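You operate a simulated robot arm through the tools that you are given. There is no shell and no other tool. Be economical: measure what you need, move in short steps, check, and stop when the job is done.

You are at the controls of a simulated robot arm. One attempt, no reset.

Task
Fetch the teal glue stick from the top of the wooden table and stand it in the floor of the spare bin. Take the teal pad from the top of the wooden table and leave it in the floor of the spare bin. Fetch the pencil case and set it on the top of the desk. Put the slip that says "Bremlow" from the top of the desk on the clear end of the returns table. Open the right bench drawer. Do these in any order. Set down upright: glue stick.

Only the result counts: the job must be done as asked and must still hold three seconds after the hand-in. Knocking over, shifting, dropping, spilling or breaking anything else fails it.

Robot
A 6-joint arm with a two-finger parallel gripper on a trunk, on a base that drives. Base frame: it is fixed to the floor where the robot stands at the start and does not move with it; the origin is under the middle of the robot, x ahead of it, y to its left, z up. Readings come in m, degrees, newtons and seconds.
With the tool pointing down near the work surface it reaches from about 0.32 to 0.82 m from the robot's upright axis, wherever it stands. Its first joint turns from -166.0 to 166.0 degrees. Places, roughly: clear end of the returns table [-6.1, 1.5, 0.9]; floor of the spare bin [-1.6, 2.1, 0.6]; glue stick [0.75, 0, 0.75]; pencil case (5x20x5 cm) [-5.5, 4.2, 0.9]; right bench drawer [-4.3, 4.9, 0.7]; slip [-6.5, 3.25, 0.75]; teal pad (7x5x5 cm) [0.7, -0.1, 0.8]; top of the desk [-6.5, 3.5, 0.8]. Payload 3.43 kg.
The TCP is the grasp point between the finger pads, 0.034 m short of the fingertips. In the tool frame z runs along the fingers and y along their closing line. Largest opening 0.128 m; finger width 0.024, thickness 0.012; the body of the gripper, 0.048 by 0.13 m, starts 0.096 m behind the TCP.
Orientation is that of the tool frame in the base frame, as a unit quaternion [x, y, z, w]. With the fingers straight down and closing along the base's y, the tool's x points along the base's -x, its y along +y and its z along -z.

Tools
- The arm moves only by the tool nudge_tool. Its argument "moves" is a list of rows, each a list of 7 numbers: the shift along the base's x, y, z in m, then the turn, a rotation vector about the base's x, y, z in degrees, then the gripper command, from -1 (fully open) to 1 (shut), values between in proportion. In form: [[dx, dy, dz, wx, wy, wz, claw], ...]. A call has 1 to 8 rows; each row is the pose to reach, as a shift and turn from the pose commanded when the call began. A row lasts 0.2 s, in which the tool goes at most 0.05 m and 8.6 degrees; a call with a longer step from one row to the next is refused whole, and so is a gripper value outside its range. Where a pose cannot be reached the arm comes as near as it can. A force on the tool above 40 N (or 10 N above the force at the start of the call, whichever is more), or a blocked arm, ends the call early, and 0.2 s more pass. The fingers move at their own pace (about 0.045 m/s each) and stop on an object; they squeeze with about 29 N. The grip force told is the motor's: it shows also when the fingers shut on nothing. Time passes only in rows, and 0.2 s behind the last, so rows that repeat a pose let the fingers close. It gives the time, the measured TCP pose, the force on the tool (base axes), the opening and the grip force at its end, in the units of the frame above (readings bear some noise), with the torque about the TCP (base axes, N m) and any sound that the robot's microphone picked up.
- Cameras (640 x 400 px; columns grow to the right, rows downward): "scene" is now at [0.0213, 0.1385, 1.5068]; the picture's right is [0.02, -1.00, 0.00], its down [-0.71, -0.01, -0.70] and it looks along [0.70, 0.01, -0.71] (base axes); focal length 283 px, centre (320, 200). "wrist" rides on the gripper at [0.076, -0.011, -0.16] in the tool frame; the picture's right is [0.15, 0.99, 0.00], its down [-0.88, 0.13, -0.46] and it looks along [-0.45, 0.07, 0.89] (tool axes); focal length 234 px, centre (320, 200). There is no depth. A picture from a camera that has moved, and an enlarged one, comes with that camera's place and axes in the base frame and with its lens.
- snapshot(camera): a new picture of that camera. No time passes.
- roll_base(legs): drives the robot by 1 to 6 legs, each [ahead, turn to the left] in m and degrees, along the robot's own axes; the way and the turn of a leg run together, so that a leg with both is an arc; at most 1.5 m and 180 degrees a leg. The arm and the cameras ride along, it lands a little off, and it stops where it bumps. It gives what a move gives.
- head_to(pan, tilt): turns the head with the scene camera to pan (to the left, within 155 degrees either way) and tilt (down, from -29 to 69), counted from straight ahead of the robot. It gives what a move gives.
- enlarge(camera, box): a new picture of the part [left, top, right, bottom] of that camera's present view, enlarged. No time passes.
- job_done(): hands the job in; it is judged then, once.

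Go step by step. Nothing tells you exact positions but the pictures and the camera data: compare them with the known pose of the tool, close in by small moves and look again before you grip or let go. The budget is 165 turns and 112 pictures, counting those below and the enlarged ones. Unless the task says otherwise, let go and move clear before handing in, and close with one line.

The tools are called after "Emit:" as name(argument=value, ...) on one line, values as JSON. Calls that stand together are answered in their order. nudge_tool: Moves the arm, as the interface text tells. Its arguments: {"type":"object","properties":{"moves":{"type":"array"}},"required":["moves"]} The other tools are called the same way: roll_base (legs) drives the base; head_to (pan, tilt) turns the head that bears the scene camera; snapshot (camera) takes a picture; enlarge (camera, box) takes an enlarged picture of a part of a camera's view; job_done () hands the job in.

At the start:

```text
time_s: 0.0
tool_pos: [0.4511, 0.0926, 1.0246]
tcp_rot: [0.0, 1.0, 0.0, -0.001]
force: [0.0, 0.2, -0.3]
torque: [-0.04, -0.01, 0.01]
finger_gap: 0.1282
gripper_force: 0.1
robot x, y, heading: [0.0045, -0.0183, -0.1]
head pan, tilt: [0.9, 45.2]
```

scene: 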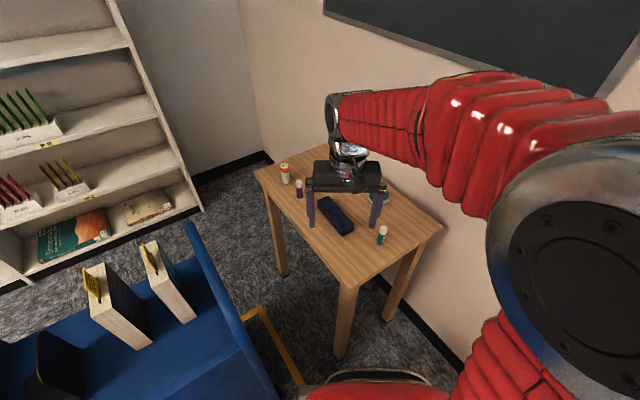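
wrist: 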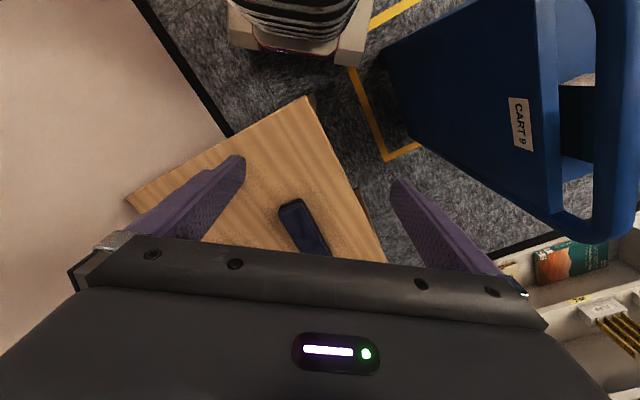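

I see a wooden table with small glue sticks, a dark oblong object and something teal behind the gripper. I'll enlarge the table first.

Emit:
enlarge(camera="scene", box=[240, 130, 450, 260])

```text
3.05 times, centred on (345, 195) of scene
camera zoom: at [0.0213, 0.1385, 1.5068], right [0.02, -1.0, 0.0], down [-0.71, -0.01, -0.7], along [0.7, 0.01, -0.71], focal length 861 px, centre (244, 215)
```

zoom: 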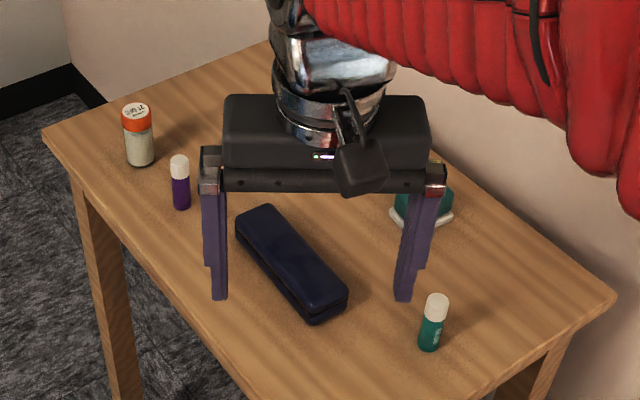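

The teal glue stick stands near the table's near right edge at about (0.59, -0.06), and the teal pad is behind it. I'll shift the arm right and back to get a clear second view.

Emit:
nudge_tool(moves=[[-0.02, -0.04, 0, 0, 0, 0, -1], [-0.04, -0.08, 0, 0, 0, 0, -1], [-0.05, -0.12, 0, 0, 0, 0, -1], [-0.05, -0.15, 0, 0, 0, 0, -1]])

Emit:
snapshot(camera="wrist")

Emit:
enlarge(camera="scene", box=[240, 130, 450, 260])

```text
time_s: 1.0
tool_pos: [0.4023, -0.0605, 1.024]
tcp_rot: [-0.001, 1.0, 0.001, 0.0]
force: [0.4, -0.2, 0.5]
torque: [0.03, 0.03, -0.01]
finger_gap: 0.1282
gripper_force: 0.1
robot x, y, heading: [0.0044, -0.016, 0.3]
head pan, tilt: [0.9, 45.2]
```

```text
108 pictures are left
camera wrist: at [0.3255, -0.0716, 1.1825], right [-0.15, 0.99, 0.0], down [0.88, 0.13, 0.46], along [0.45, 0.07, -0.89], focal length 234 px, centre (320, 200)
```

wrist: 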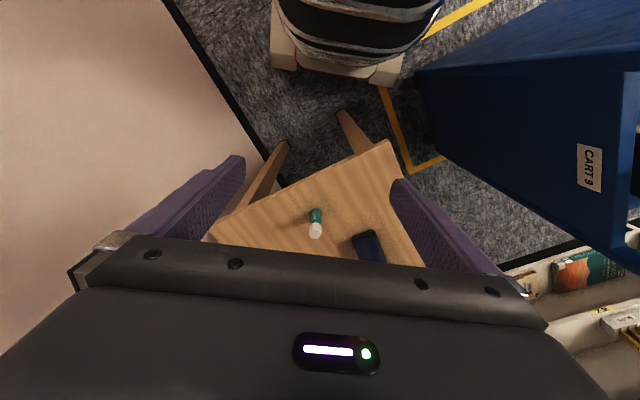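

```text
3.05 times, centred on (345, 195) of scene
camera zoom: at [0.0212, 0.1384, 1.5068], right [0.02, -1.0, 0.0], down [-0.71, -0.01, -0.7], along [0.7, 0.01, -0.71], focal length 861 px, centre (244, 215)
```

zoom: 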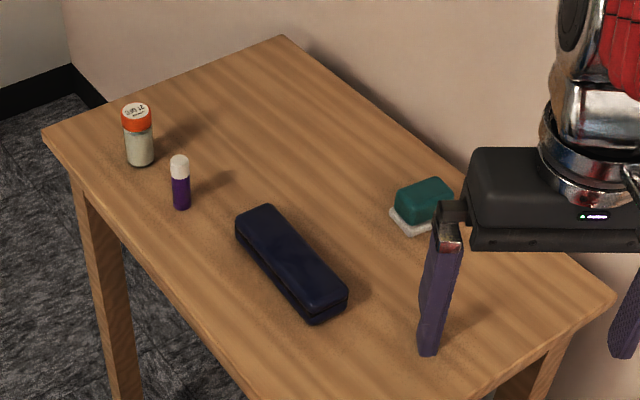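

From the two views the glue stick is at about (0.557, -0.045), base z ≈ 0.77 and top ≈ 0.85. I'll go above it and check with the wrist camera.

Emit:
nudge_tool(moves=[[0.04, 0.005, 0, 0, 0, 0, -1], [0.08, 0.01, -0.01, 0, 0, 0, -1], [0.12, 0.015, -0.03, 0, 0, 0, -1], [0.155, 0.0155, -0.06, 0, 0, 0, -1], [0.155, 0.0155, -0.1, 0, 0, 0, -1]])

Emit:
snapshot(camera="wrist")

Emit:
snapshot(camera="scene")

```text
time_s: 2.2
tool_pos: [0.5582, -0.0425, 0.9247]
tcp_rot: [-0.001, 1.0, -0.001, 0.0]
force: [0.6, 0.7, 0.3]
torque: [0.01, -0.01, -0.02]
finger_gap: 0.128
gripper_force: 0.0
robot x, y, heading: [-0.002, -0.021, -0.2]
head pan, tilt: [0.9, 45.2]
```

```text
106 pictures are left
camera wrist: at [0.4824, -0.0548, 1.0832], right [-0.15, 0.99, 0.0], down [0.88, 0.13, 0.46], along [0.45, 0.07, -0.89], focal length 234 px, centre (320, 200)
```

wrist: 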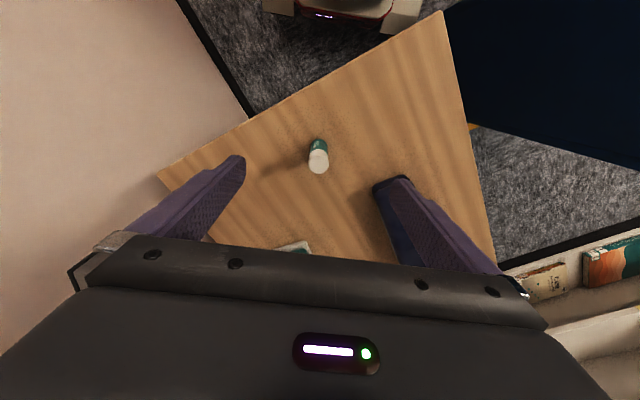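

```text
105 pictures are left
camera scene: at [0.0213, 0.1385, 1.5068], right [0.02, -1.0, 0.0], down [-0.71, -0.01, -0.7], along [0.7, 0.01, -0.71], focal length 283 px, centre (320, 200)
```

scene: 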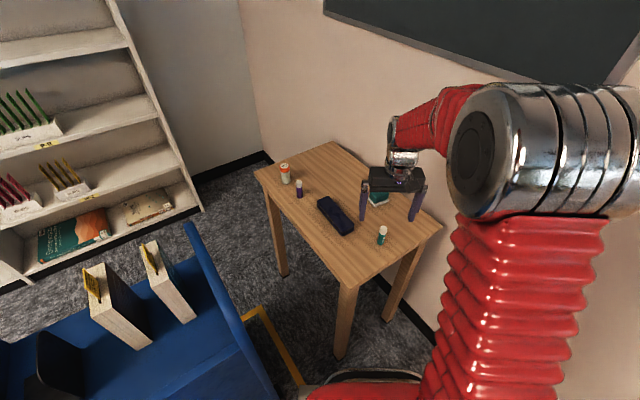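

Wrist rays agree: the stick's top is at (0.556, -0.045, 0.855), right under the tool. I'll go down and close.

Emit:
nudge_tool(moves=[[-0.001, -0.001, -0.04, 0, 0, 0, -1], [-0.001, -0.001, -0.08, 0, 0, 0, -1], [-0.001, -0.001, -0.1, 0, 0, 0, -1], [-0.001, -0.001, -0.1, 0, 0, 0, -1]])

Emit:
snapshot(camera="wrist")

Emit:
enlarge(camera="scene", box=[320, 170, 450, 270])

```text
time_s: 3.2
tool_pos: [0.5556, -0.0452, 0.8235]
tcp_rot: [-0.001, 1.0, 0.0, 0.0]
force: [-0.9, 0.1, 0.3]
torque: [0.01, -0.05, 0.0]
finger_gap: 0.1279
gripper_force: 0.0
robot x, y, heading: [-0.0009, -0.0195, 0.2]
head pan, tilt: [0.9, 45.2]
```

```text
104 pictures are left
camera wrist: at [0.4799, -0.0568, 0.9829], right [-0.15, 0.99, 0.0], down [0.88, 0.13, 0.46], along [0.45, 0.07, -0.89], focal length 234 px, centre (320, 200)
```

wrist: 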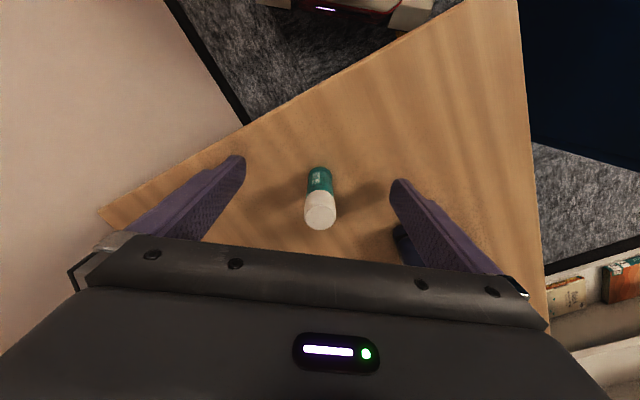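

```text
4.00 times, centred on (385, 220) of scene
camera zoom: at [0.0215, 0.1385, 1.5068], right [0.02, -1.0, 0.0], down [-0.71, -0.01, -0.7], along [0.7, 0.01, -0.71], focal length 1130 px, centre (60, 120)
```

zoom: 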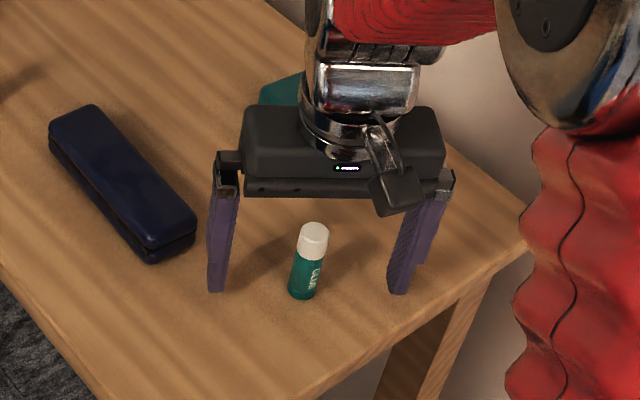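

The stick is centred between the fingers, so I'll close on it and lift.

Emit:
nudge_tool(moves=[[0.002, 0, 0, 0, 0, 0, 1], [0.002, 0, 0, 0, 0, 0, 1], [0.002, 0, 0, 0, 0, 0, 1], [0.002, 0, 0, 0, 0, 0, 1], [0.002, 0, 0, 0, 0, 0, 1], [0.002, 0, 0, 0, 0, 0, 1], [0.002, 0, 0, 0, 0, 0, 1], [0.002, 0, 0.002, 0, 0, 0, 1]])

Emit:
nudge_tool(moves=[[0, 0, 0.03, 0, 0, 0, 1], [0, 0, 0.08, 0, 0, 0, 1], [-0.03, 0, 0.12, 0, 0, 0, 1], [-0.07, 0, 0.15, 0, 0, 0, 1], [-0.1, 0, 0.19, 0, 0, 0, 1], [-0.12, 0, 0.2, 0, 0, 0, 1]])

Emit:
snapshot(camera="wrist")

Emit:
head_to(pan=80, tilt=30)

Emit:
snapshot(camera="scene")

Emit:
head_to(pan=150, tilt=25)

Emit:
snapshot(camera="scene")

```text
time_s: 5.0
tool_pos: [0.5564, -0.0447, 0.825]
tcp_rot: [-0.001, 1.0, 0.0, 0.0]
force: [-0.2, 0.2, 0.9]
torque: [0.01, -0.01, 0.03]
finger_gap: 0.02
gripper_force: 28.9
robot x, y, heading: [0.0029, -0.0207, 0.1]
head pan, tilt: [0.9, 45.2]
```

```text
time_s: 6.4
tool_pos: [0.4341, -0.0427, 1.0282]
tcp_rot: [-0.001, 1.0, 0.0, 0.0]
force: [-0.4, 0.1, -0.8]
torque: [0.02, 0.02, 0.0]
finger_gap: 0.0199
gripper_force: 28.8
robot x, y, heading: [-0.0002, -0.0221, -0.0]
head pan, tilt: [0.9, 45.2]
```

```text
102 pictures are left
camera wrist: at [0.359, -0.054, 1.1855], right [-0.15, 0.99, 0.0], down [0.88, 0.13, 0.46], along [0.45, 0.07, -0.89], focal length 234 px, centre (320, 200)
```

wrist: 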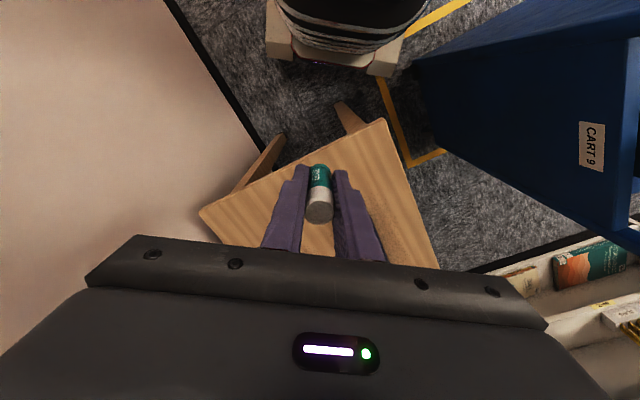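

```text
time_s: 7.9
tool_pos: [0.4352, -0.042, 1.0267]
tcp_rot: [-0.001, 1.0, 0.0, 0.0]
force: [-0.7, 0.4, 0.2]
torque: [0.01, 0.02, -0.01]
finger_gap: 0.0199
gripper_force: 29.0
robot x, y, heading: [0.0015, -0.0217, 0.0]
head pan, tilt: [80.0, 30.0]
```

```text
101 pictures are left
camera scene: at [-0.0442, 0.2263, 1.5297], right [0.98, -0.17, 0.0], down [-0.09, -0.49, -0.87], along [0.15, 0.85, -0.5], focal length 283 px, centre (320, 200)
```

scene: 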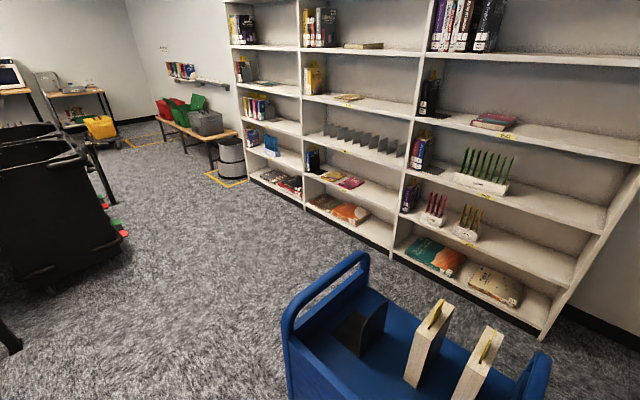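

```text
time_s: 9.3
tool_pos: [0.4349, -0.0418, 1.0271]
tcp_rot: [-0.001, 1.0, 0.001, 0.0]
force: [-0.7, 0.5, -0.1]
torque: [-0.01, -0.04, 0.01]
finger_gap: 0.0198
gripper_force: 29.2
robot x, y, heading: [0.0043, -0.0172, -0.5]
head pan, tilt: [150.0, 25.0]
```

```text
100 pictures are left
camera scene: at [-0.1397, 0.1833, 1.5377], right [0.5, 0.87, 0.0], down [0.37, -0.21, -0.91], along [-0.78, 0.45, -0.42], focal length 283 px, centre (320, 200)
```

scene: 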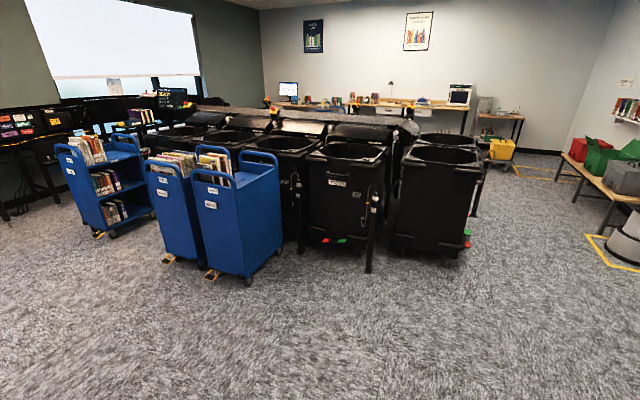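

The glue stick is held. The spare bin should be the rightmost black bin, around pixel (435, 190), so I'll enlarge that area.

Emit:
enlarge(camera="scene", box=[280, 90, 500, 280])

```text
2.11 times, centred on (390, 185) of scene
camera zoom: at [-0.1397, 0.1833, 1.5377], right [0.5, 0.87, 0.0], down [0.37, -0.21, -0.91], along [-0.78, 0.45, -0.42], focal length 595 px, centre (173, 232)
```

zoom: 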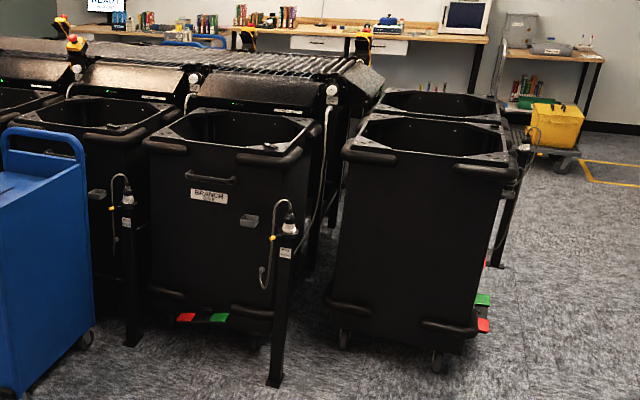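

The spare bin's centre is at about (-1.58, 2.18), with its rim near z 0.9. I'll approach from its open right-front corner, so I back out, turn left and drive 1.4 m, with the tool raised first.

Emit:
nudge_tool(moves=[[0, 0.02, 0.04, 0, 0, 0, 1], [0, 0.04, 0.09, 0, 0, 0, 1], [0, 0.04, 0.12, 0, 0, 0, 1]])

Emit:
roll_base(legs=[[-0.9, 0], [0, 90], [1.4, 0]])

Emit:
head_to(pan=45, tilt=40)

Emit:
snapshot(camera="scene")

```text
refused: row 2 steps farther than a row can; nothing moved
```

```text
time_s: 29.8
tool_pos: [-0.9076, 1.8297, 1.0262]
tcp_rot: [0.716, -0.699, -0.001, 0.0]
force: [0.2, 0.4, -0.5]
torque: [0.0, 0.01, -0.01]
finger_gap: 0.0204
gripper_force: 28.5
robot x, y, heading: [-0.9204, 1.3972, 90.6]
head pan, tilt: [150.0, 25.0]
```

```text
time_s: 31.7
tool_pos: [-0.9082, 1.8294, 1.0263]
tcp_rot: [0.715, -0.699, 0.0, 0.0]
force: [-0.5, 0.6, 0.7]
torque: [-0.01, 0.04, 0.01]
finger_gap: 0.0199
gripper_force: 28.8
robot x, y, heading: [-0.9185, 1.3991, 91.0]
head pan, tilt: [45.0, 40.0]
```

```text
98 pictures are left
camera scene: at [-1.1412, 1.3933, 1.5143], right [0.69, 0.72, 0.0], down [0.46, -0.45, -0.77], along [-0.55, 0.53, -0.64], focal length 283 px, centre (320, 200)
```

scene: 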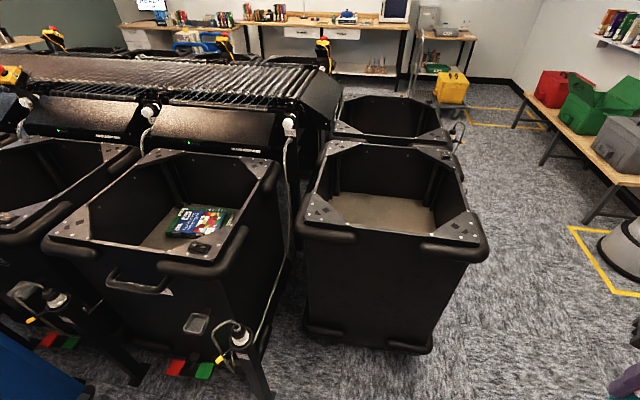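

The bin is clear, with its rim centre at about (-1.55, 2.13) and an empty floor. I'll raise the tool, turn to face it and move in 0.25 m.

Emit:
nudge_tool(moves=[[0, 0, 0.045, 0, 0, 0, 1], [0, 0, 0.09, 0, 0, 0, 1], [0, 0, 0.12, 0, 0, 0, 1]])

Emit:
roll_base(legs=[[0, 40], [0.25, 0]])

Emit:
head_to(pan=0, tilt=50)

Emit:
snapshot(camera="scene")

Emit:
snapshot(camera="wrist")

```text
time_s: 32.5
tool_pos: [-0.9108, 1.8282, 1.1472]
tcp_rot: [0.715, -0.699, 0.0, 0.0]
force: [0.1, -0.7, -0.3]
torque: [0.02, -0.02, -0.01]
finger_gap: 0.0203
gripper_force: 28.8
robot x, y, heading: [-0.9192, 1.4014, 90.8]
head pan, tilt: [45.0, 40.0]
```

```text
time_s: 37.3
tool_pos: [-1.3472, 1.9223, 1.1471]
tcp_rot: [0.909, -0.416, 0.0, 0.0]
force: [0.0, -0.7, -0.9]
torque: [-0.01, 0.0, 0.0]
finger_gap: 0.0201
gripper_force: 28.8
robot x, y, heading: [-1.0728, 1.5868, 131.0]
head pan, tilt: [45.0, 40.0]
```

```text
time_s: 38.4
tool_pos: [-1.3481, 1.9205, 1.1474]
tcp_rot: [0.909, -0.416, 0.0, 0.0]
force: [0.2, 0.8, 0.2]
torque: [0.01, 0.04, -0.01]
finger_gap: 0.0203
gripper_force: 28.8
robot x, y, heading: [-1.077, 1.5874, 130.9]
head pan, tilt: [0.0, 50.0]
```

```text
97 pictures are left
camera scene: at [-1.2067, 1.498, 1.5002], right [0.76, 0.65, 0.0], down [0.5, -0.58, -0.64], along [-0.42, 0.49, -0.77], focal length 283 px, centre (320, 200)
```

scene: 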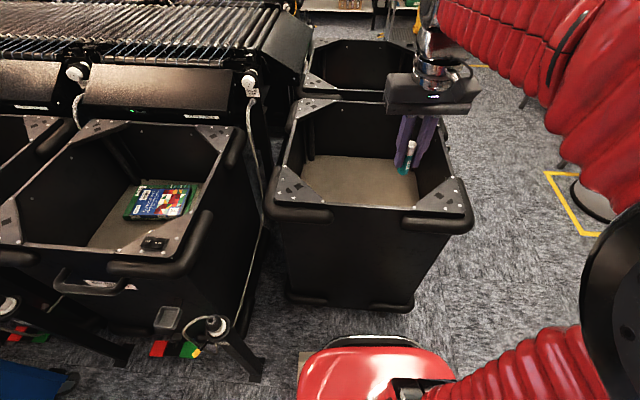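

```text
96 pictures are left
camera wrist: at [-1.2893, 1.8711, 1.3061], right [-0.65, -0.76, 0.0], down [-0.67, 0.58, 0.46], along [-0.34, 0.3, -0.89], focal length 234 px, centre (320, 200)
```

wrist: 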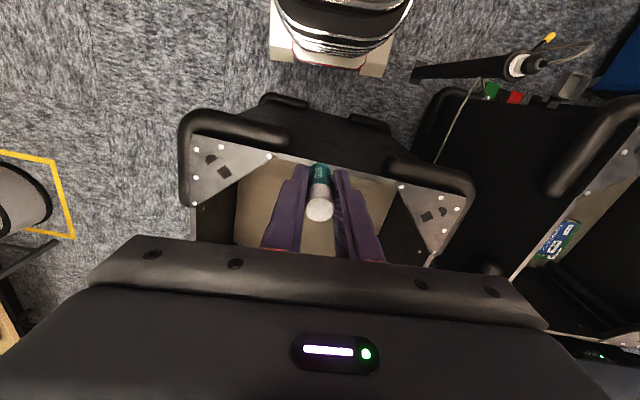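

The two views put the rim at z 0.916 and the bin centre at (-1.547, 2.125), and the floor may be nearer 0.7. I'll move the tool over a spot slightly right of centre.

Emit:
nudge_tool(moves=[[-0.025, 0.04, 0, 0, 0, 0, 1], [-0.05, 0.08, 0, 0, 0, 0, 1], [-0.075, 0.12, 0, 0, 0, 0, 1], [-0.1, 0.16, 0, 0, 0, 0, 1], [-0.125, 0.2, 0, 0, 0, 0, 1], [-0.15, 0.239, 0, 0, 0, 0, 1], [-0.15, 0.239, -0.04, 0, 0, 0, 1], [-0.15, 0.239, -0.08, 0, 0, 0, 1]])

Emit:
snapshot(camera="wrist")

Emit:
enlarge(camera="scene", box=[240, 60, 500, 240])

```text
time_s: 40.2
tool_pos: [-1.4982, 2.1619, 1.0665]
tcp_rot: [0.91, -0.415, 0.0, 0.0]
force: [0.1, -0.4, -0.3]
torque: [0.02, -0.01, 0.0]
finger_gap: 0.0201
gripper_force: 29.3
robot x, y, heading: [-1.0769, 1.5878, 130.5]
head pan, tilt: [0.0, 50.0]
```

```text
95 pictures are left
camera wrist: at [-1.4403, 2.1107, 1.2255], right [-0.65, -0.76, 0.0], down [-0.67, 0.58, 0.46], along [-0.34, 0.3, -0.89], focal length 234 px, centre (320, 200)
```

wrist: 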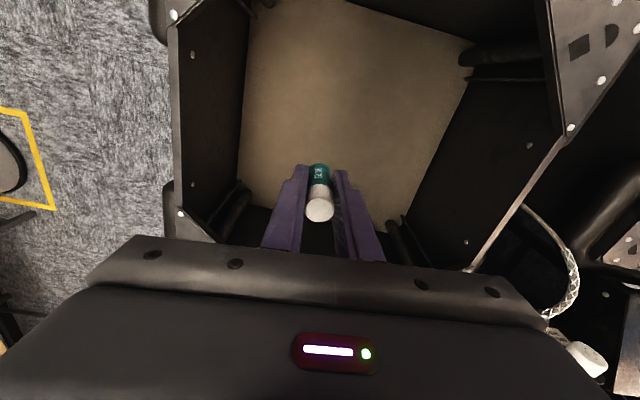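

```text
2.22 times, centred on (370, 150) of scene
camera zoom: at [-1.2068, 1.4984, 1.5001], right [0.76, 0.65, 0.0], down [0.5, -0.58, -0.64], along [-0.42, 0.49, -0.77], focal length 628 px, centre (209, 311)
```

zoom: 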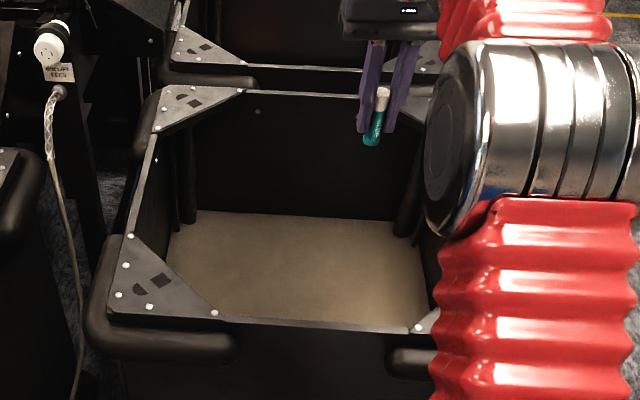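

Floor height estimates range from 0.60 to 0.73, so I'll descend to TCP 0.83 and look again.

Emit:
nudge_tool(moves=[[0, 0, -0.045, 0, 0, 0, 1], [0, 0, -0.09, 0, 0, 0, 1], [0, 0, -0.135, 0, 0, 0, 1], [0, 0, -0.18, 0, 0, 0, 1], [0, 0, -0.215, 0, 0, 0, 1], [0, 0, -0.23, 0, 0, 0, 1]])

Emit:
snapshot(camera="wrist")

Emit:
enlarge(camera="scene", box=[240, 60, 500, 240])

```text
time_s: 41.6
tool_pos: [-1.4978, 2.1618, 0.8369]
tcp_rot: [0.909, -0.416, 0.001, 0.001]
force: [0.7, 0.0, 0.0]
torque: [-0.04, -0.01, 0.0]
finger_gap: 0.0203
gripper_force: 28.8
robot x, y, heading: [-1.0779, 1.5917, 130.9]
head pan, tilt: [0.0, 50.0]
```

```text
93 pictures are left
camera wrist: at [-1.4393, 2.1107, 0.9961], right [-0.65, -0.76, 0.0], down [-0.67, 0.58, 0.45], along [-0.34, 0.3, -0.89], focal length 234 px, centre (320, 200)
```

wrist: 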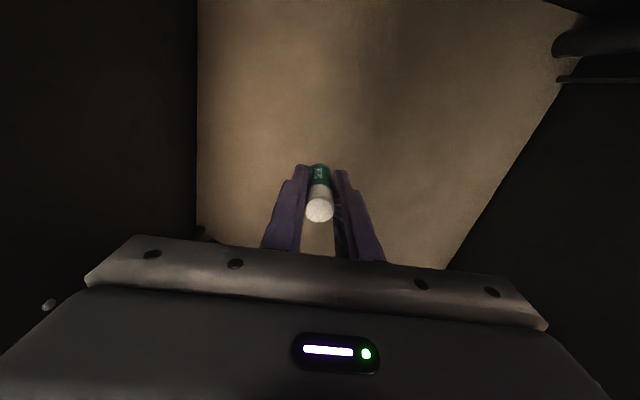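

```text
2.22 times, centred on (370, 150) of scene
camera zoom: at [-1.2068, 1.4984, 1.5001], right [0.76, 0.65, 0.0], down [0.5, -0.58, -0.64], along [-0.42, 0.49, -0.77], focal length 628 px, centre (209, 311)
```

zoom: 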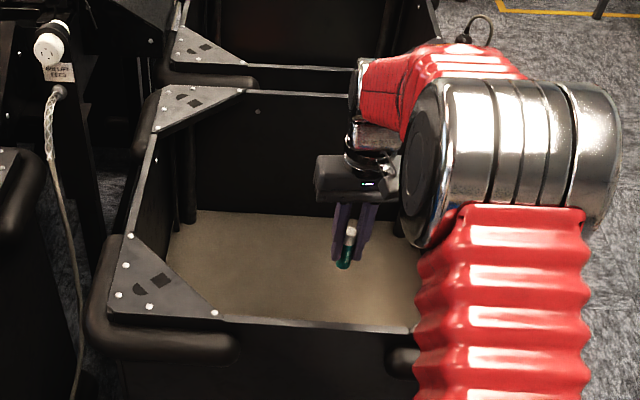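

The floor now looks to be at about 0.65 ± 0.03. I'll descend further and then feel for contact.

Emit:
nudge_tool(moves=[[0, 0, -0.03, 0, 0, 0, 1], [0, 0, -0.06, 0, 0, 0, 1], [0, 0, -0.075, 0, 0, 0, 1]])

Emit:
enlarge(camera="scene", box=[310, 110, 420, 200])

Emit:
snapshot(camera="wrist")

```text
time_s: 42.4
tool_pos: [-1.4981, 2.1617, 0.7617]
tcp_rot: [0.909, -0.417, 0.001, 0.0]
force: [-0.1, 0.0, -0.4]
torque: [-0.02, 0.0, -0.03]
finger_gap: 0.0203
gripper_force: 29.3
robot x, y, heading: [-1.073, 1.5893, 130.8]
head pan, tilt: [0.0, 50.0]
```

```text
4.44 times, centred on (365, 155) of scene
camera zoom: at [-1.2069, 1.4984, 1.5001], right [0.76, 0.65, 0.0], down [0.5, -0.58, -0.64], along [-0.42, 0.49, -0.77], focal length 1256 px, centre (120, 400)
```

zoom: 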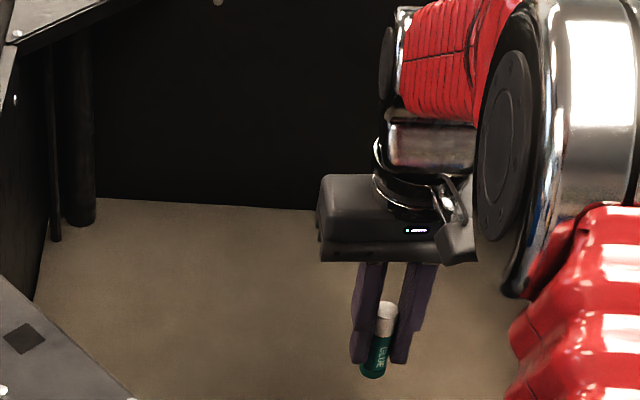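

```text
90 pictures are left
camera wrist: at [-1.4398, 2.1106, 0.9204], right [-0.65, -0.76, 0.0], down [-0.67, 0.58, 0.46], along [-0.34, 0.3, -0.89], focal length 234 px, centre (320, 200)
```

wrist: 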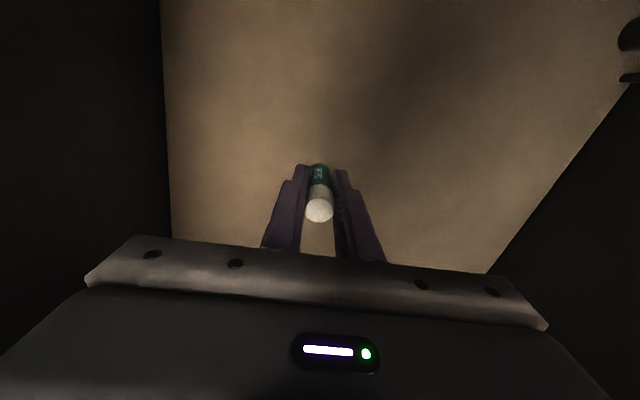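

The left floor edge tracked over three heights puts the floor at z ≈ 0.59, so contact should come near TCP 0.645. I'll continue down, then go gently.

Emit:
nudge_tool(moves=[[0, 0, -0.03, 0, 0, 0, 1], [0, 0, -0.06, 0, 0, 0, 1], [0, 0, -0.08, 0, 0, 0, 1], [0, 0, -0.09, 0, 0, 0, 1]])

Emit:
enlarge(camera="scene", box=[310, 130, 420, 220])

```text
time_s: 43.4
tool_pos: [-1.498, 2.1618, 0.6727]
tcp_rot: [0.909, -0.416, -0.001, -0.001]
force: [2.2, -2.3, 19.5]
torque: [-0.04, -0.11, 0.02]
finger_gap: 0.0201
gripper_force: 29.1
robot x, y, heading: [-1.0759, 1.5875, 130.7]
head pan, tilt: [0.0, 50.0]
```

```text
4.44 times, centred on (365, 175) of scene
camera zoom: at [-1.2064, 1.4978, 1.5002], right [0.76, 0.65, 0.0], down [0.5, -0.58, -0.64], along [-0.42, 0.49, -0.77], focal length 1256 px, centre (120, 311)
```

zoom: 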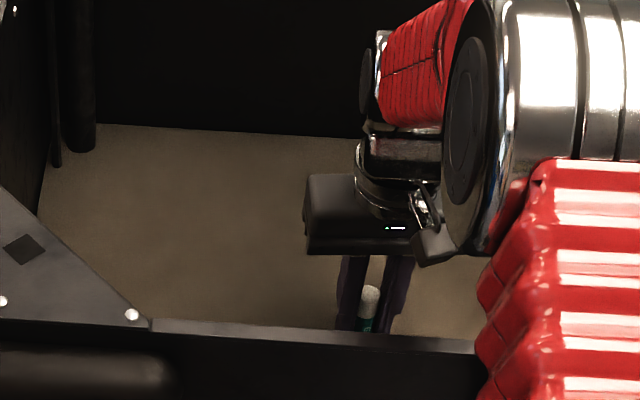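

Contact at 19.5 N upward, so the stick is on the floor. I'll ease up slightly to relieve it.

Emit:
nudge_tool(moves=[[0, 0, 0.002, 0, 0, 0, 1], [0, 0, 0.003, 0, 0, 0, 1]])

```text
time_s: 44.0
tool_pos: [-1.4969, 2.1614, 0.6747]
tcp_rot: [0.909, -0.417, 0.0, 0.0]
force: [-0.1, 1.3, 14.6]
torque: [0.11, -0.01, -0.02]
finger_gap: 0.0204
gripper_force: 28.6
robot x, y, heading: [-1.0747, 1.5873, 130.9]
head pan, tilt: [0.0, 50.0]
```

Emit:
nudge_tool(moves=[[0, 0, 0.003, 0, 0, 0, 1], [0, 0, 0.006, 0, 0, 0, 1]])

```text
time_s: 44.6
tool_pos: [-1.4984, 2.1602, 0.6799]
tcp_rot: [0.909, -0.417, 0.0, 0.001]
force: [-2.5, 2.4, 9.3]
torque: [0.15, 0.15, 0.0]
finger_gap: 0.0206
gripper_force: 29.3
robot x, y, heading: [-1.074, 1.5898, 130.8]
head pan, tilt: [0.0, 50.0]
```

Emit:
nudge_tool(moves=[[0, 0, 0.002, 0, 0, 0, 1], [0, 0, 0.004, 0, 0, 0, 1]])

Emit:
snapshot(camera="wrist")

```text
time_s: 45.2
tool_pos: [-1.4967, 2.1613, 0.6843]
tcp_rot: [0.909, -0.416, 0.001, 0.0]
force: [-2.2, 0.0, 5.8]
torque: [0.01, 0.13, 0.03]
finger_gap: 0.0204
gripper_force: 29.0
robot x, y, heading: [-1.0767, 1.586, 130.8]
head pan, tilt: [0.0, 50.0]
```

```text
88 pictures are left
camera wrist: at [-1.4391, 2.11, 0.8435], right [-0.65, -0.76, 0.0], down [-0.67, 0.58, 0.45], along [-0.34, 0.3, -0.89], focal length 234 px, centre (320, 200)
```

wrist: 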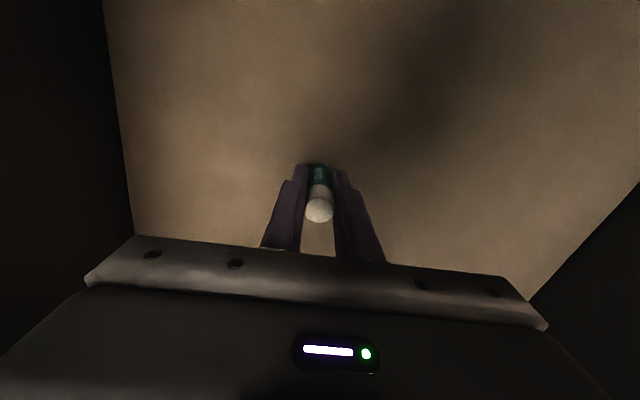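

Emit:
nudge_tool(moves=[[0, 0, 0.002, 0, 0, 0, 1], [0, 0, 0.004, 0, 0, 0, 1]])

```text
time_s: 45.8
tool_pos: [-1.4968, 2.1606, 0.6898]
tcp_rot: [0.909, -0.417, 0.001, 0.001]
force: [0.6, 0.3, 1.6]
torque: [0.0, -0.06, 0.0]
finger_gap: 0.0204
gripper_force: 28.6
robot x, y, heading: [-1.0772, 1.5876, 131.0]
head pan, tilt: [0.0, 50.0]
```

The load is now near zero, so I'll release partway and rise straight up.

Emit:
nudge_tool(moves=[[0, 0, 0, 0, 0, 0, 0.5], [0, 0, 0, 0, 0, 0, 0.2], [0, 0, 0, 0, 0, 0, 0.0], [0, 0, 0, 0, 0, 0, 0.0], [0, 0, 0.01, 0, 0, 0, 0.0], [0, 0, 0.04, 0, 0, 0, 0.0], [0, 0, 0.08, 0, 0, 0, 0.0]])

Emit:
snapshot(camera="wrist")

```text
time_s: 47.4
tool_pos: [-1.4973, 2.1615, 0.7661]
tcp_rot: [0.909, -0.417, 0.001, 0.001]
force: [0.3, 0.1, 0.4]
torque: [0.01, -0.03, -0.02]
finger_gap: 0.0638
gripper_force: 0.0
robot x, y, heading: [-1.075, 1.5862, 130.9]
head pan, tilt: [0.0, 50.0]
```

```text
87 pictures are left
camera wrist: at [-1.44, 2.111, 0.9257], right [-0.65, -0.76, 0.0], down [-0.67, 0.58, 0.45], along [-0.34, 0.3, -0.89], focal length 234 px, centre (320, 200)
```

wrist: 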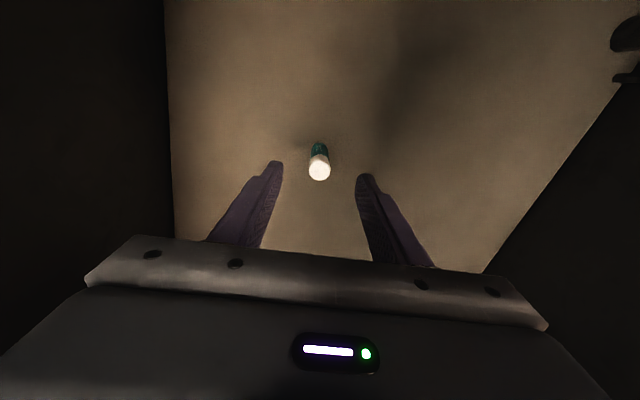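

The glue stick stands. I'll raise the arm out of the bin and go back for the pad.

Emit:
nudge_tool(moves=[[0, 0, 0.048, 0, 0, 0, 0], [0, 0, 0.096, 0, 0, 0, 0], [0, 0, 0.144, 0, 0, 0, 0], [0, 0, 0.192, 0, 0, 0, 0], [0, 0, 0.24, 0, 0, 0, 0], [0, 0, 0.288, 0, 0, 0, 0], [0, 0, 0.336, 0, 0, 0, 0], [0, 0, 0.38, 0, 0, 0, 0]])

Emit:
nudge_tool(moves=[[0.025, -0.04, 0, 0, 0, 0, 0], [0.05, -0.08, 0, 0, 0, 0, 0], [0.075, -0.12, 0, 0, 0, 0, 0], [0.1, -0.16, 0, 0, 0, 0, 0], [0.125, -0.2, 0, 0, 0, 0, 0], [0.15, -0.239, 0, 0, 0, 0, -1]])

Emit:
roll_base(legs=[[-0.25, 0], [0, -40], [-1.4, 0], [0, -90.5]])

```text
time_s: 49.2
tool_pos: [-1.5002, 2.1618, 1.1489]
tcp_rot: [0.909, -0.416, 0.0, 0.0]
force: [0.0, -0.3, 0.3]
torque: [0.05, -0.02, -0.02]
finger_gap: 0.064
gripper_force: 0.1
robot x, y, heading: [-1.0707, 1.5881, 131.0]
head pan, tilt: [0.0, 50.0]
```

```text
time_s: 50.6
tool_pos: [-1.3506, 1.9223, 1.1484]
tcp_rot: [0.909, -0.416, 0.0, 0.0]
force: [0.1, -0.1, -0.7]
torque: [0.01, -0.03, -0.02]
finger_gap: 0.0987
gripper_force: 0.1
robot x, y, heading: [-1.0769, 1.5881, 130.7]
head pan, tilt: [0.0, 50.0]
```

```text
time_s: 69.5
tool_pos: [-0.4504, 0.0373, 1.1484]
tcp_rot: [-0.009, 1.0, 0.0, -0.001]
force: [-0.6, 0.5, 0.0]
torque: [0.0, -0.04, -0.01]
finger_gap: 0.1282
gripper_force: 0.2
robot x, y, heading: [-0.8868, 0.0838, 1.2]
head pan, tilt: [0.0, 50.0]
```

Emit:
roll_base(legs=[[0, -8.5], [0.92, 0], [0, 7.3]])

Emit:
head_to(pan=0, tilt=45)

Emit:
enlarge(camera="scene", box=[240, 110, 480, 260])

Emit:
snapshot(camera="wrist")

```text
time_s: 77.1
tool_pos: [0.4425, -0.084, 1.1509]
tcp_rot: [0.001, 1.0, 0.0, 0.0]
force: [-0.6, -0.5, -0.3]
torque: [0.04, 0.0, 0.0]
finger_gap: 0.1281
gripper_force: 0.0
robot x, y, heading: [0.0052, -0.0318, -0.4]
head pan, tilt: [0.0, 50.0]
```

```text
time_s: 77.8
tool_pos: [0.4425, -0.0851, 1.1504]
tcp_rot: [0.0, 1.0, 0.0, 0.0]
force: [-0.5, 0.0, -0.1]
torque: [0.0, -0.03, 0.01]
finger_gap: 0.1281
gripper_force: 0.2
robot x, y, heading: [0.0048, -0.0251, -0.3]
head pan, tilt: [0.0, 45.0]
```

```text
2.67 times, centred on (360, 185) of scene
camera zoom: at [0.0285, 0.1315, 1.507], right [0.0, -1.0, 0.0], down [-0.71, 0.0, -0.71], along [0.71, 0.0, -0.71], focal length 754 px, centre (213, 240)
```

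zoom: 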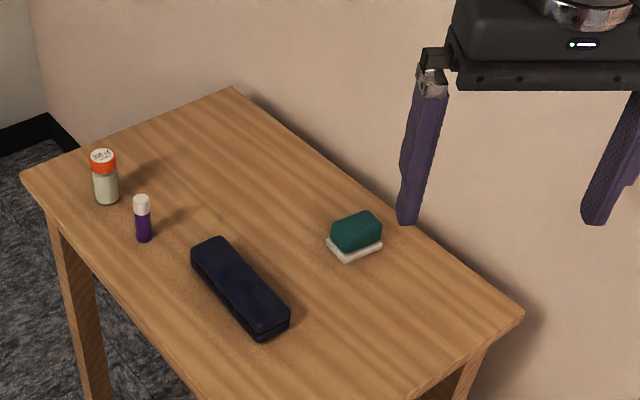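

```text
85 pictures are left
camera wrist: at [0.3666, -0.0964, 1.3084], right [-0.14, 0.99, 0.0], down [0.88, 0.13, 0.46], along [0.45, 0.07, -0.89], focal length 234 px, centre (320, 200)
```

wrist: 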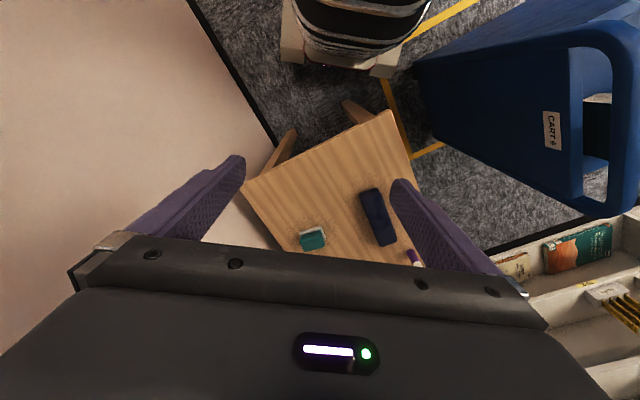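

The teal pad (a board eraser) is at about (0.745, -0.06), with its long axis at about -58°. I'll go above it turned +32° so the fingers close along the long axis, then check.

Emit:
nudge_tool(moves=[[0.037, 0.003, -0.02, 0, 0, 4, -1], [0.074, 0.006, -0.04, 0, 0, 8, -1], [0.111, 0.009, -0.06, 0, 0, 12, -1], [0.148, 0.012, -0.08, 0, 0, 16, -1], [0.185, 0.015, -0.1, 0, 0, 20, -1], [0.222, 0.018, -0.12, 0, 0, 24, -1], [0.26, 0.021, -0.14, 0, 0, 28, -1], [0.295, 0.024, -0.16, 0, 0, 32, -1]])

Emit:
snapshot(camera="wrist")

```text
time_s: 79.6
tool_pos: [0.7381, -0.0611, 0.9909]
tcp_rot: [-0.276, 0.961, 0.0, 0.0]
force: [-0.4, 0.4, 1.5]
torque: [0.03, 0.0, -0.04]
finger_gap: 0.128
gripper_force: 0.1
robot x, y, heading: [0.0083, -0.0286, -0.1]
head pan, tilt: [0.0, 45.0]
```

```text
84 pictures are left
camera wrist: at [0.6799, -0.1118, 1.149], right [-0.65, 0.76, 0.0], down [0.68, 0.58, 0.46], along [0.35, 0.3, -0.89], focal length 234 px, centre (320, 200)
```

wrist: 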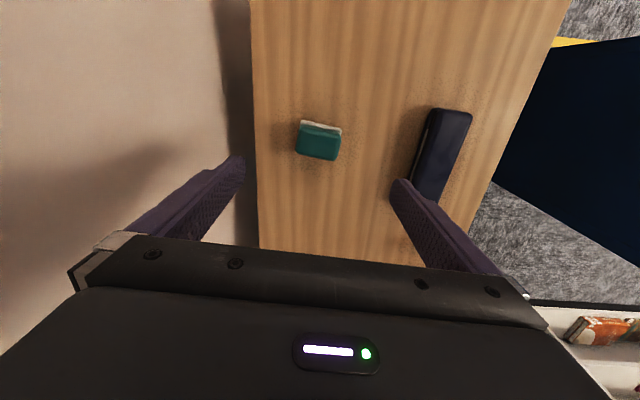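

The pad is aligned and centred within about 5 mm. I'll go down to TCP 0.815.

Emit:
nudge_tool(moves=[[0.004, 0, -0.04, 0, 0, 0, -1], [0.004, 0, -0.08, 0, 0, 0, -1], [0.004, 0, -0.12, 0, 0, 0, -1], [0.004, 0, -0.15, 0, 0, 0, -1], [0.004, 0, -0.176, 0, 0, 0, -1]])

Emit:
snapshot(camera="wrist")

Emit:
enlarge(camera="scene", box=[310, 130, 440, 230])

```text
time_s: 80.8
tool_pos: [0.7403, -0.0616, 0.8143]
tcp_rot: [-0.275, 0.961, 0.0, 0.0]
force: [-5.8, -0.1, 15.3]
torque: [0.79, 0.82, 0.32]
finger_gap: 0.1278
gripper_force: 0.0
robot x, y, heading: [0.0091, -0.0282, 0.0]
head pan, tilt: [0.0, 45.0]
```

```text
83 pictures are left
camera wrist: at [0.681, -0.1122, 0.9729], right [-0.65, 0.76, 0.0], down [0.68, 0.58, 0.46], along [0.35, 0.29, -0.89], focal length 234 px, centre (320, 200)
```

wrist: 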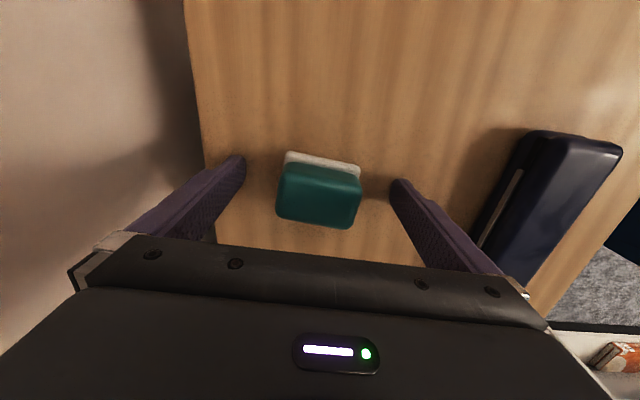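

```text
4.00 times, centred on (375, 180) of scene
camera zoom: at [0.0282, 0.1315, 1.5071], right [0.0, -1.0, 0.0], down [-0.71, 0.0, -0.71], along [0.71, 0.0, -0.71], focal length 1130 px, centre (100, 280)
```

zoom: 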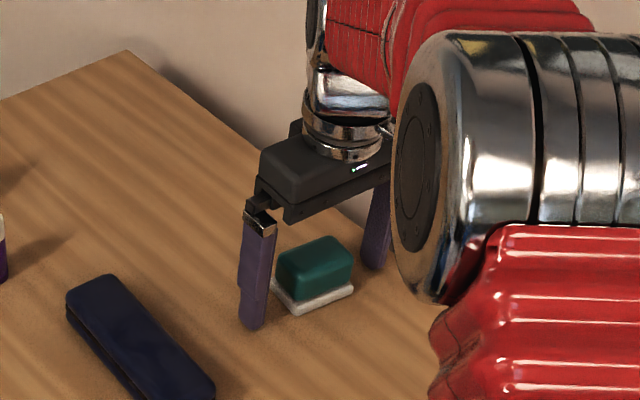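

The left fingertip just touched the table at z ≈ 0.78. I'll lift 5 mm and close on the pad.

Emit:
nudge_tool(moves=[[0, 0, 0.006, 0, 0, 0, -1], [0, 0, 0.006, 0, 0, 0, 0], [0, 0, 0.006, 0, 0, 0, 1], [0, 0, 0.006, 0, 0, 0, 1], [0, 0, 0.006, 0, 0, 0, 1], [0, 0, 0.006, 0, 0, 0, 1]])

Emit:
nudge_tool(moves=[[0, 0, 0.02, 0, 0, 0, 1], [0, 0, 0.06, 0, 0, 0, 1], [0, 0, 0.1, 0, 0, 0, 1], [0, 0, 0.14, 0, 0, 0, 1]])

Emit:
snapshot(camera="wrist")

```text
time_s: 82.2
tool_pos: [0.7412, -0.0622, 0.8179]
tcp_rot: [-0.275, 0.961, 0.0, 0.0]
force: [-0.3, 0.7, 0.3]
torque: [0.0, 0.01, -0.05]
finger_gap: 0.0643
gripper_force: 28.6
robot x, y, heading: [0.0062, -0.0276, 0.2]
head pan, tilt: [0.0, 45.0]
```

```text
time_s: 83.2
tool_pos: [0.7423, -0.0618, 0.9586]
tcp_rot: [-0.275, 0.962, 0.0, -0.001]
force: [0.3, -0.2, -1.2]
torque: [0.02, 0.04, 0.01]
finger_gap: 0.0642
gripper_force: 29.0
robot x, y, heading: [0.0074, -0.027, 0.0]
head pan, tilt: [0.0, 45.0]
```

```text
81 pictures are left
camera wrist: at [0.6842, -0.1112, 1.1179], right [-0.65, 0.76, 0.0], down [0.68, 0.58, 0.45], along [0.35, 0.29, -0.89], focal length 234 px, centre (320, 200)
```

wrist: 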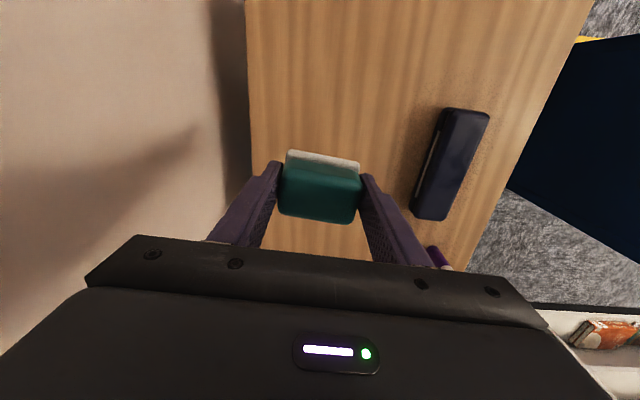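

The pad is held. I'll retract and drive back to the bin by the same route.

Emit:
nudge_tool(moves=[[-0.037, 0.003, 0.024, 0, 0, -4, 1], [-0.074, 0.006, 0.048, 0, 0, -8, 1], [-0.111, 0.009, 0.072, 0, 0, -12, 1], [-0.148, 0.012, 0.096, 0, 0, -16, 1], [-0.185, 0.015, 0.12, 0, 0, -20, 1], [-0.222, 0.018, 0.144, 0, 0, -24, 1], [-0.26, 0.021, 0.168, 0, 0, -28, 1], [-0.295, 0.024, 0.192, 0, 0, -32, 1]])

Emit:
roll_base(legs=[[-0.92, 0], [0, 91], [1.42, 0], [0, 40]])

```text
time_s: 85.0
tool_pos: [0.4452, -0.0356, 1.1527]
tcp_rot: [0.001, 1.0, 0.0, 0.0]
force: [0.8, -0.1, -1.3]
torque: [-0.05, 0.03, 0.03]
finger_gap: 0.064
gripper_force: 29.6
robot x, y, heading: [0.0096, -0.0273, -0.3]
head pan, tilt: [0.0, 45.0]
```

```text
time_s: 108.3
tool_pos: [-1.2535, 1.7093, 1.1526]
tcp_rot: [0.915, -0.403, 0.0, 0.0]
force: [-0.5, -0.1, -0.4]
torque: [0.0, -0.01, 0.01]
finger_gap: 0.063
gripper_force: 29.1
robot x, y, heading: [-0.9502, 1.3934, 132.2]
head pan, tilt: [0.0, 45.0]
```

Emit:
roll_base(legs=[[0.25, 0]])

Emit:
head_to(pan=0, tilt=50)

Emit:
snapshot(camera="scene")

```text
time_s: 110.5
tool_pos: [-1.4215, 1.8967, 1.153]
tcp_rot: [0.915, -0.403, 0.0, 0.0]
force: [-0.5, -0.1, -0.7]
torque: [0.01, -0.04, 0.02]
finger_gap: 0.0632
gripper_force: 28.9
robot x, y, heading: [-1.1221, 1.5785, 132.3]
head pan, tilt: [0.0, 45.0]
```

```text
time_s: 111.2
tool_pos: [-1.4218, 1.8962, 1.1531]
tcp_rot: [0.915, -0.403, 0.0, 0.001]
force: [-0.4, -0.6, -0.2]
torque: [-0.01, 0.06, -0.02]
finger_gap: 0.0631
gripper_force: 29.3
robot x, y, heading: [-1.1204, 1.5791, 132.0]
head pan, tilt: [0.0, 50.0]
```

```text
80 pictures are left
camera scene: at [-1.2503, 1.4874, 1.5002], right [0.74, 0.67, 0.0], down [0.51, -0.57, -0.64], along [-0.43, 0.48, -0.77], focal length 283 px, centre (320, 200)
```

scene: 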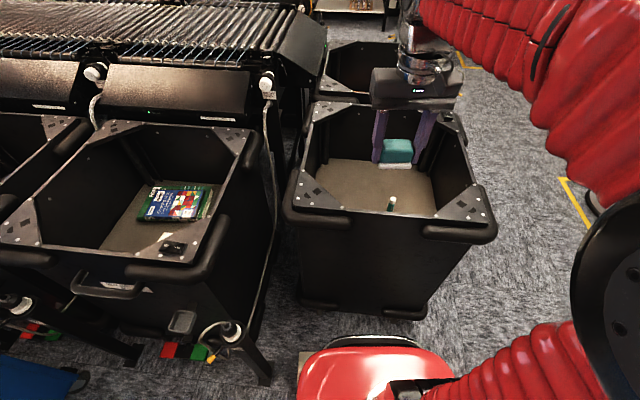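

The glue stick is standing in the bin. I'll take the pad to the left part of the floor at (-1.628, 2.066) and descend.

Emit:
nudge_tool(moves=[[-0.0345, 0.0285, 0, 0, 0, 0, 1], [-0.069, 0.057, 0, 0, 0, 0, 1], [-0.1035, 0.0855, 0, 0, 0, 0, 1], [-0.138, 0.114, 0, 0, 0, 0, 1], [-0.172, 0.142, 0, 0, 0, 0, 1], [-0.206, 0.17, 0, 0, 0, 0, 1], [-0.206, 0.17, -0.045, 0, 0, 0, 1], [-0.206, 0.17, -0.09, 0, 0, 0, 1]])

Emit:
snapshot(camera="wrist")

```text
time_s: 113.0
tool_pos: [-1.63, 2.067, 1.0614]
tcp_rot: [0.915, -0.403, 0.001, 0.0]
force: [-0.6, -0.3, -0.1]
torque: [0.02, 0.0, -0.03]
finger_gap: 0.0631
gripper_force: 28.4
robot x, y, heading: [-1.1224, 1.5792, 132.4]
head pan, tilt: [0.0, 50.0]
```

```text
79 pictures are left
camera wrist: at [-1.5698, 2.0176, 1.2208], right [-0.63, -0.78, 0.0], down [-0.69, 0.56, 0.46], along [-0.35, 0.29, -0.89], focal length 234 px, centre (320, 200)
```

wrist: 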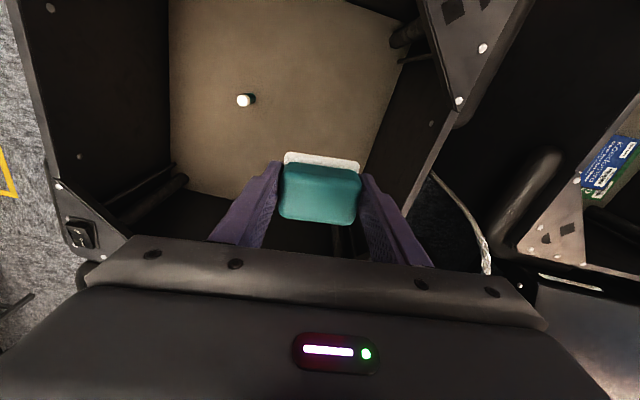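

Emit:
nudge_tool(moves=[[0, 0, -0.045, 0, 0, 0, 1], [0, 0, -0.09, 0, 0, 0, 1], [0, 0, -0.135, 0, 0, 0, 1], [0, 0, -0.18, 0, 0, 0, 1], [0, 0, -0.225, 0, 0, 0, 1], [0, 0, -0.27, 0, 0, 0, 1], [0, 0, -0.31, 0, 0, 0, 1], [0, 0, -0.34, 0, 0, 0, 1]])

Emit:
nudge_tool(moves=[[0, 0, -0.01, 0, 0, 0, 1], [0, 0, -0.02, 0, 0, 0, 1], [0, 0, -0.028, 0, 0, 0, 1]])

Emit:
snapshot(camera="wrist")

```text
time_s: 114.8
tool_pos: [-1.6283, 2.0653, 0.7216]
tcp_rot: [0.916, -0.402, -0.001, -0.001]
force: [0.1, -0.5, -0.5]
torque: [0.0, -0.02, -0.02]
finger_gap: 0.063
gripper_force: 28.6
robot x, y, heading: [-1.1207, 1.5778, 132.2]
head pan, tilt: [0.0, 50.0]
```

```text
time_s: 115.6
tool_pos: [-1.627, 2.0665, 0.6953]
tcp_rot: [0.915, -0.402, -0.001, 0.001]
force: [0.2, -0.2, -1.3]
torque: [-0.02, -0.01, -0.03]
finger_gap: 0.0632
gripper_force: 28.8
robot x, y, heading: [-1.1229, 1.5781, 132.6]
head pan, tilt: [0.0, 50.0]
```

```text
78 pictures are left
camera wrist: at [-1.5691, 2.0169, 0.8538], right [-0.63, -0.78, 0.0], down [-0.69, 0.56, 0.46], along [-0.35, 0.29, -0.89], focal length 234 px, centre (320, 200)
```

wrist: 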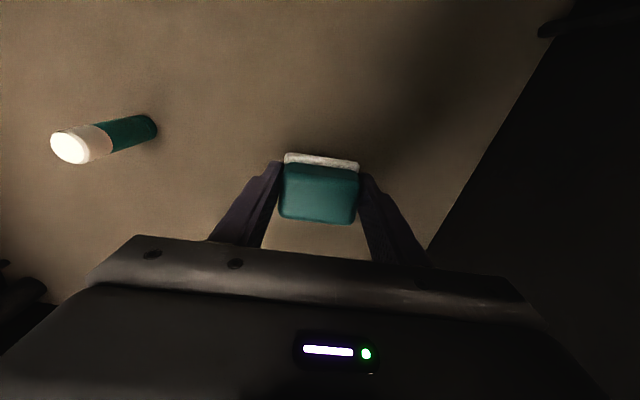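

Emit:
nudge_tool(moves=[[0, 0, -0.006, 0, 0, 0, 1], [0, 0, -0.012, 0, 0, 0, 1], [0, 0, -0.012, 0, 0, 0, 1]])

```text
time_s: 116.4
tool_pos: [-1.6283, 2.0655, 0.6826]
tcp_rot: [0.915, -0.403, 0.0, -0.001]
force: [0.0, 0.2, -1.2]
torque: [0.01, -0.01, -0.01]
finger_gap: 0.063
gripper_force: 29.0
robot x, y, heading: [-1.1229, 1.5745, 132.4]
head pan, tilt: [0.0, 50.0]
```

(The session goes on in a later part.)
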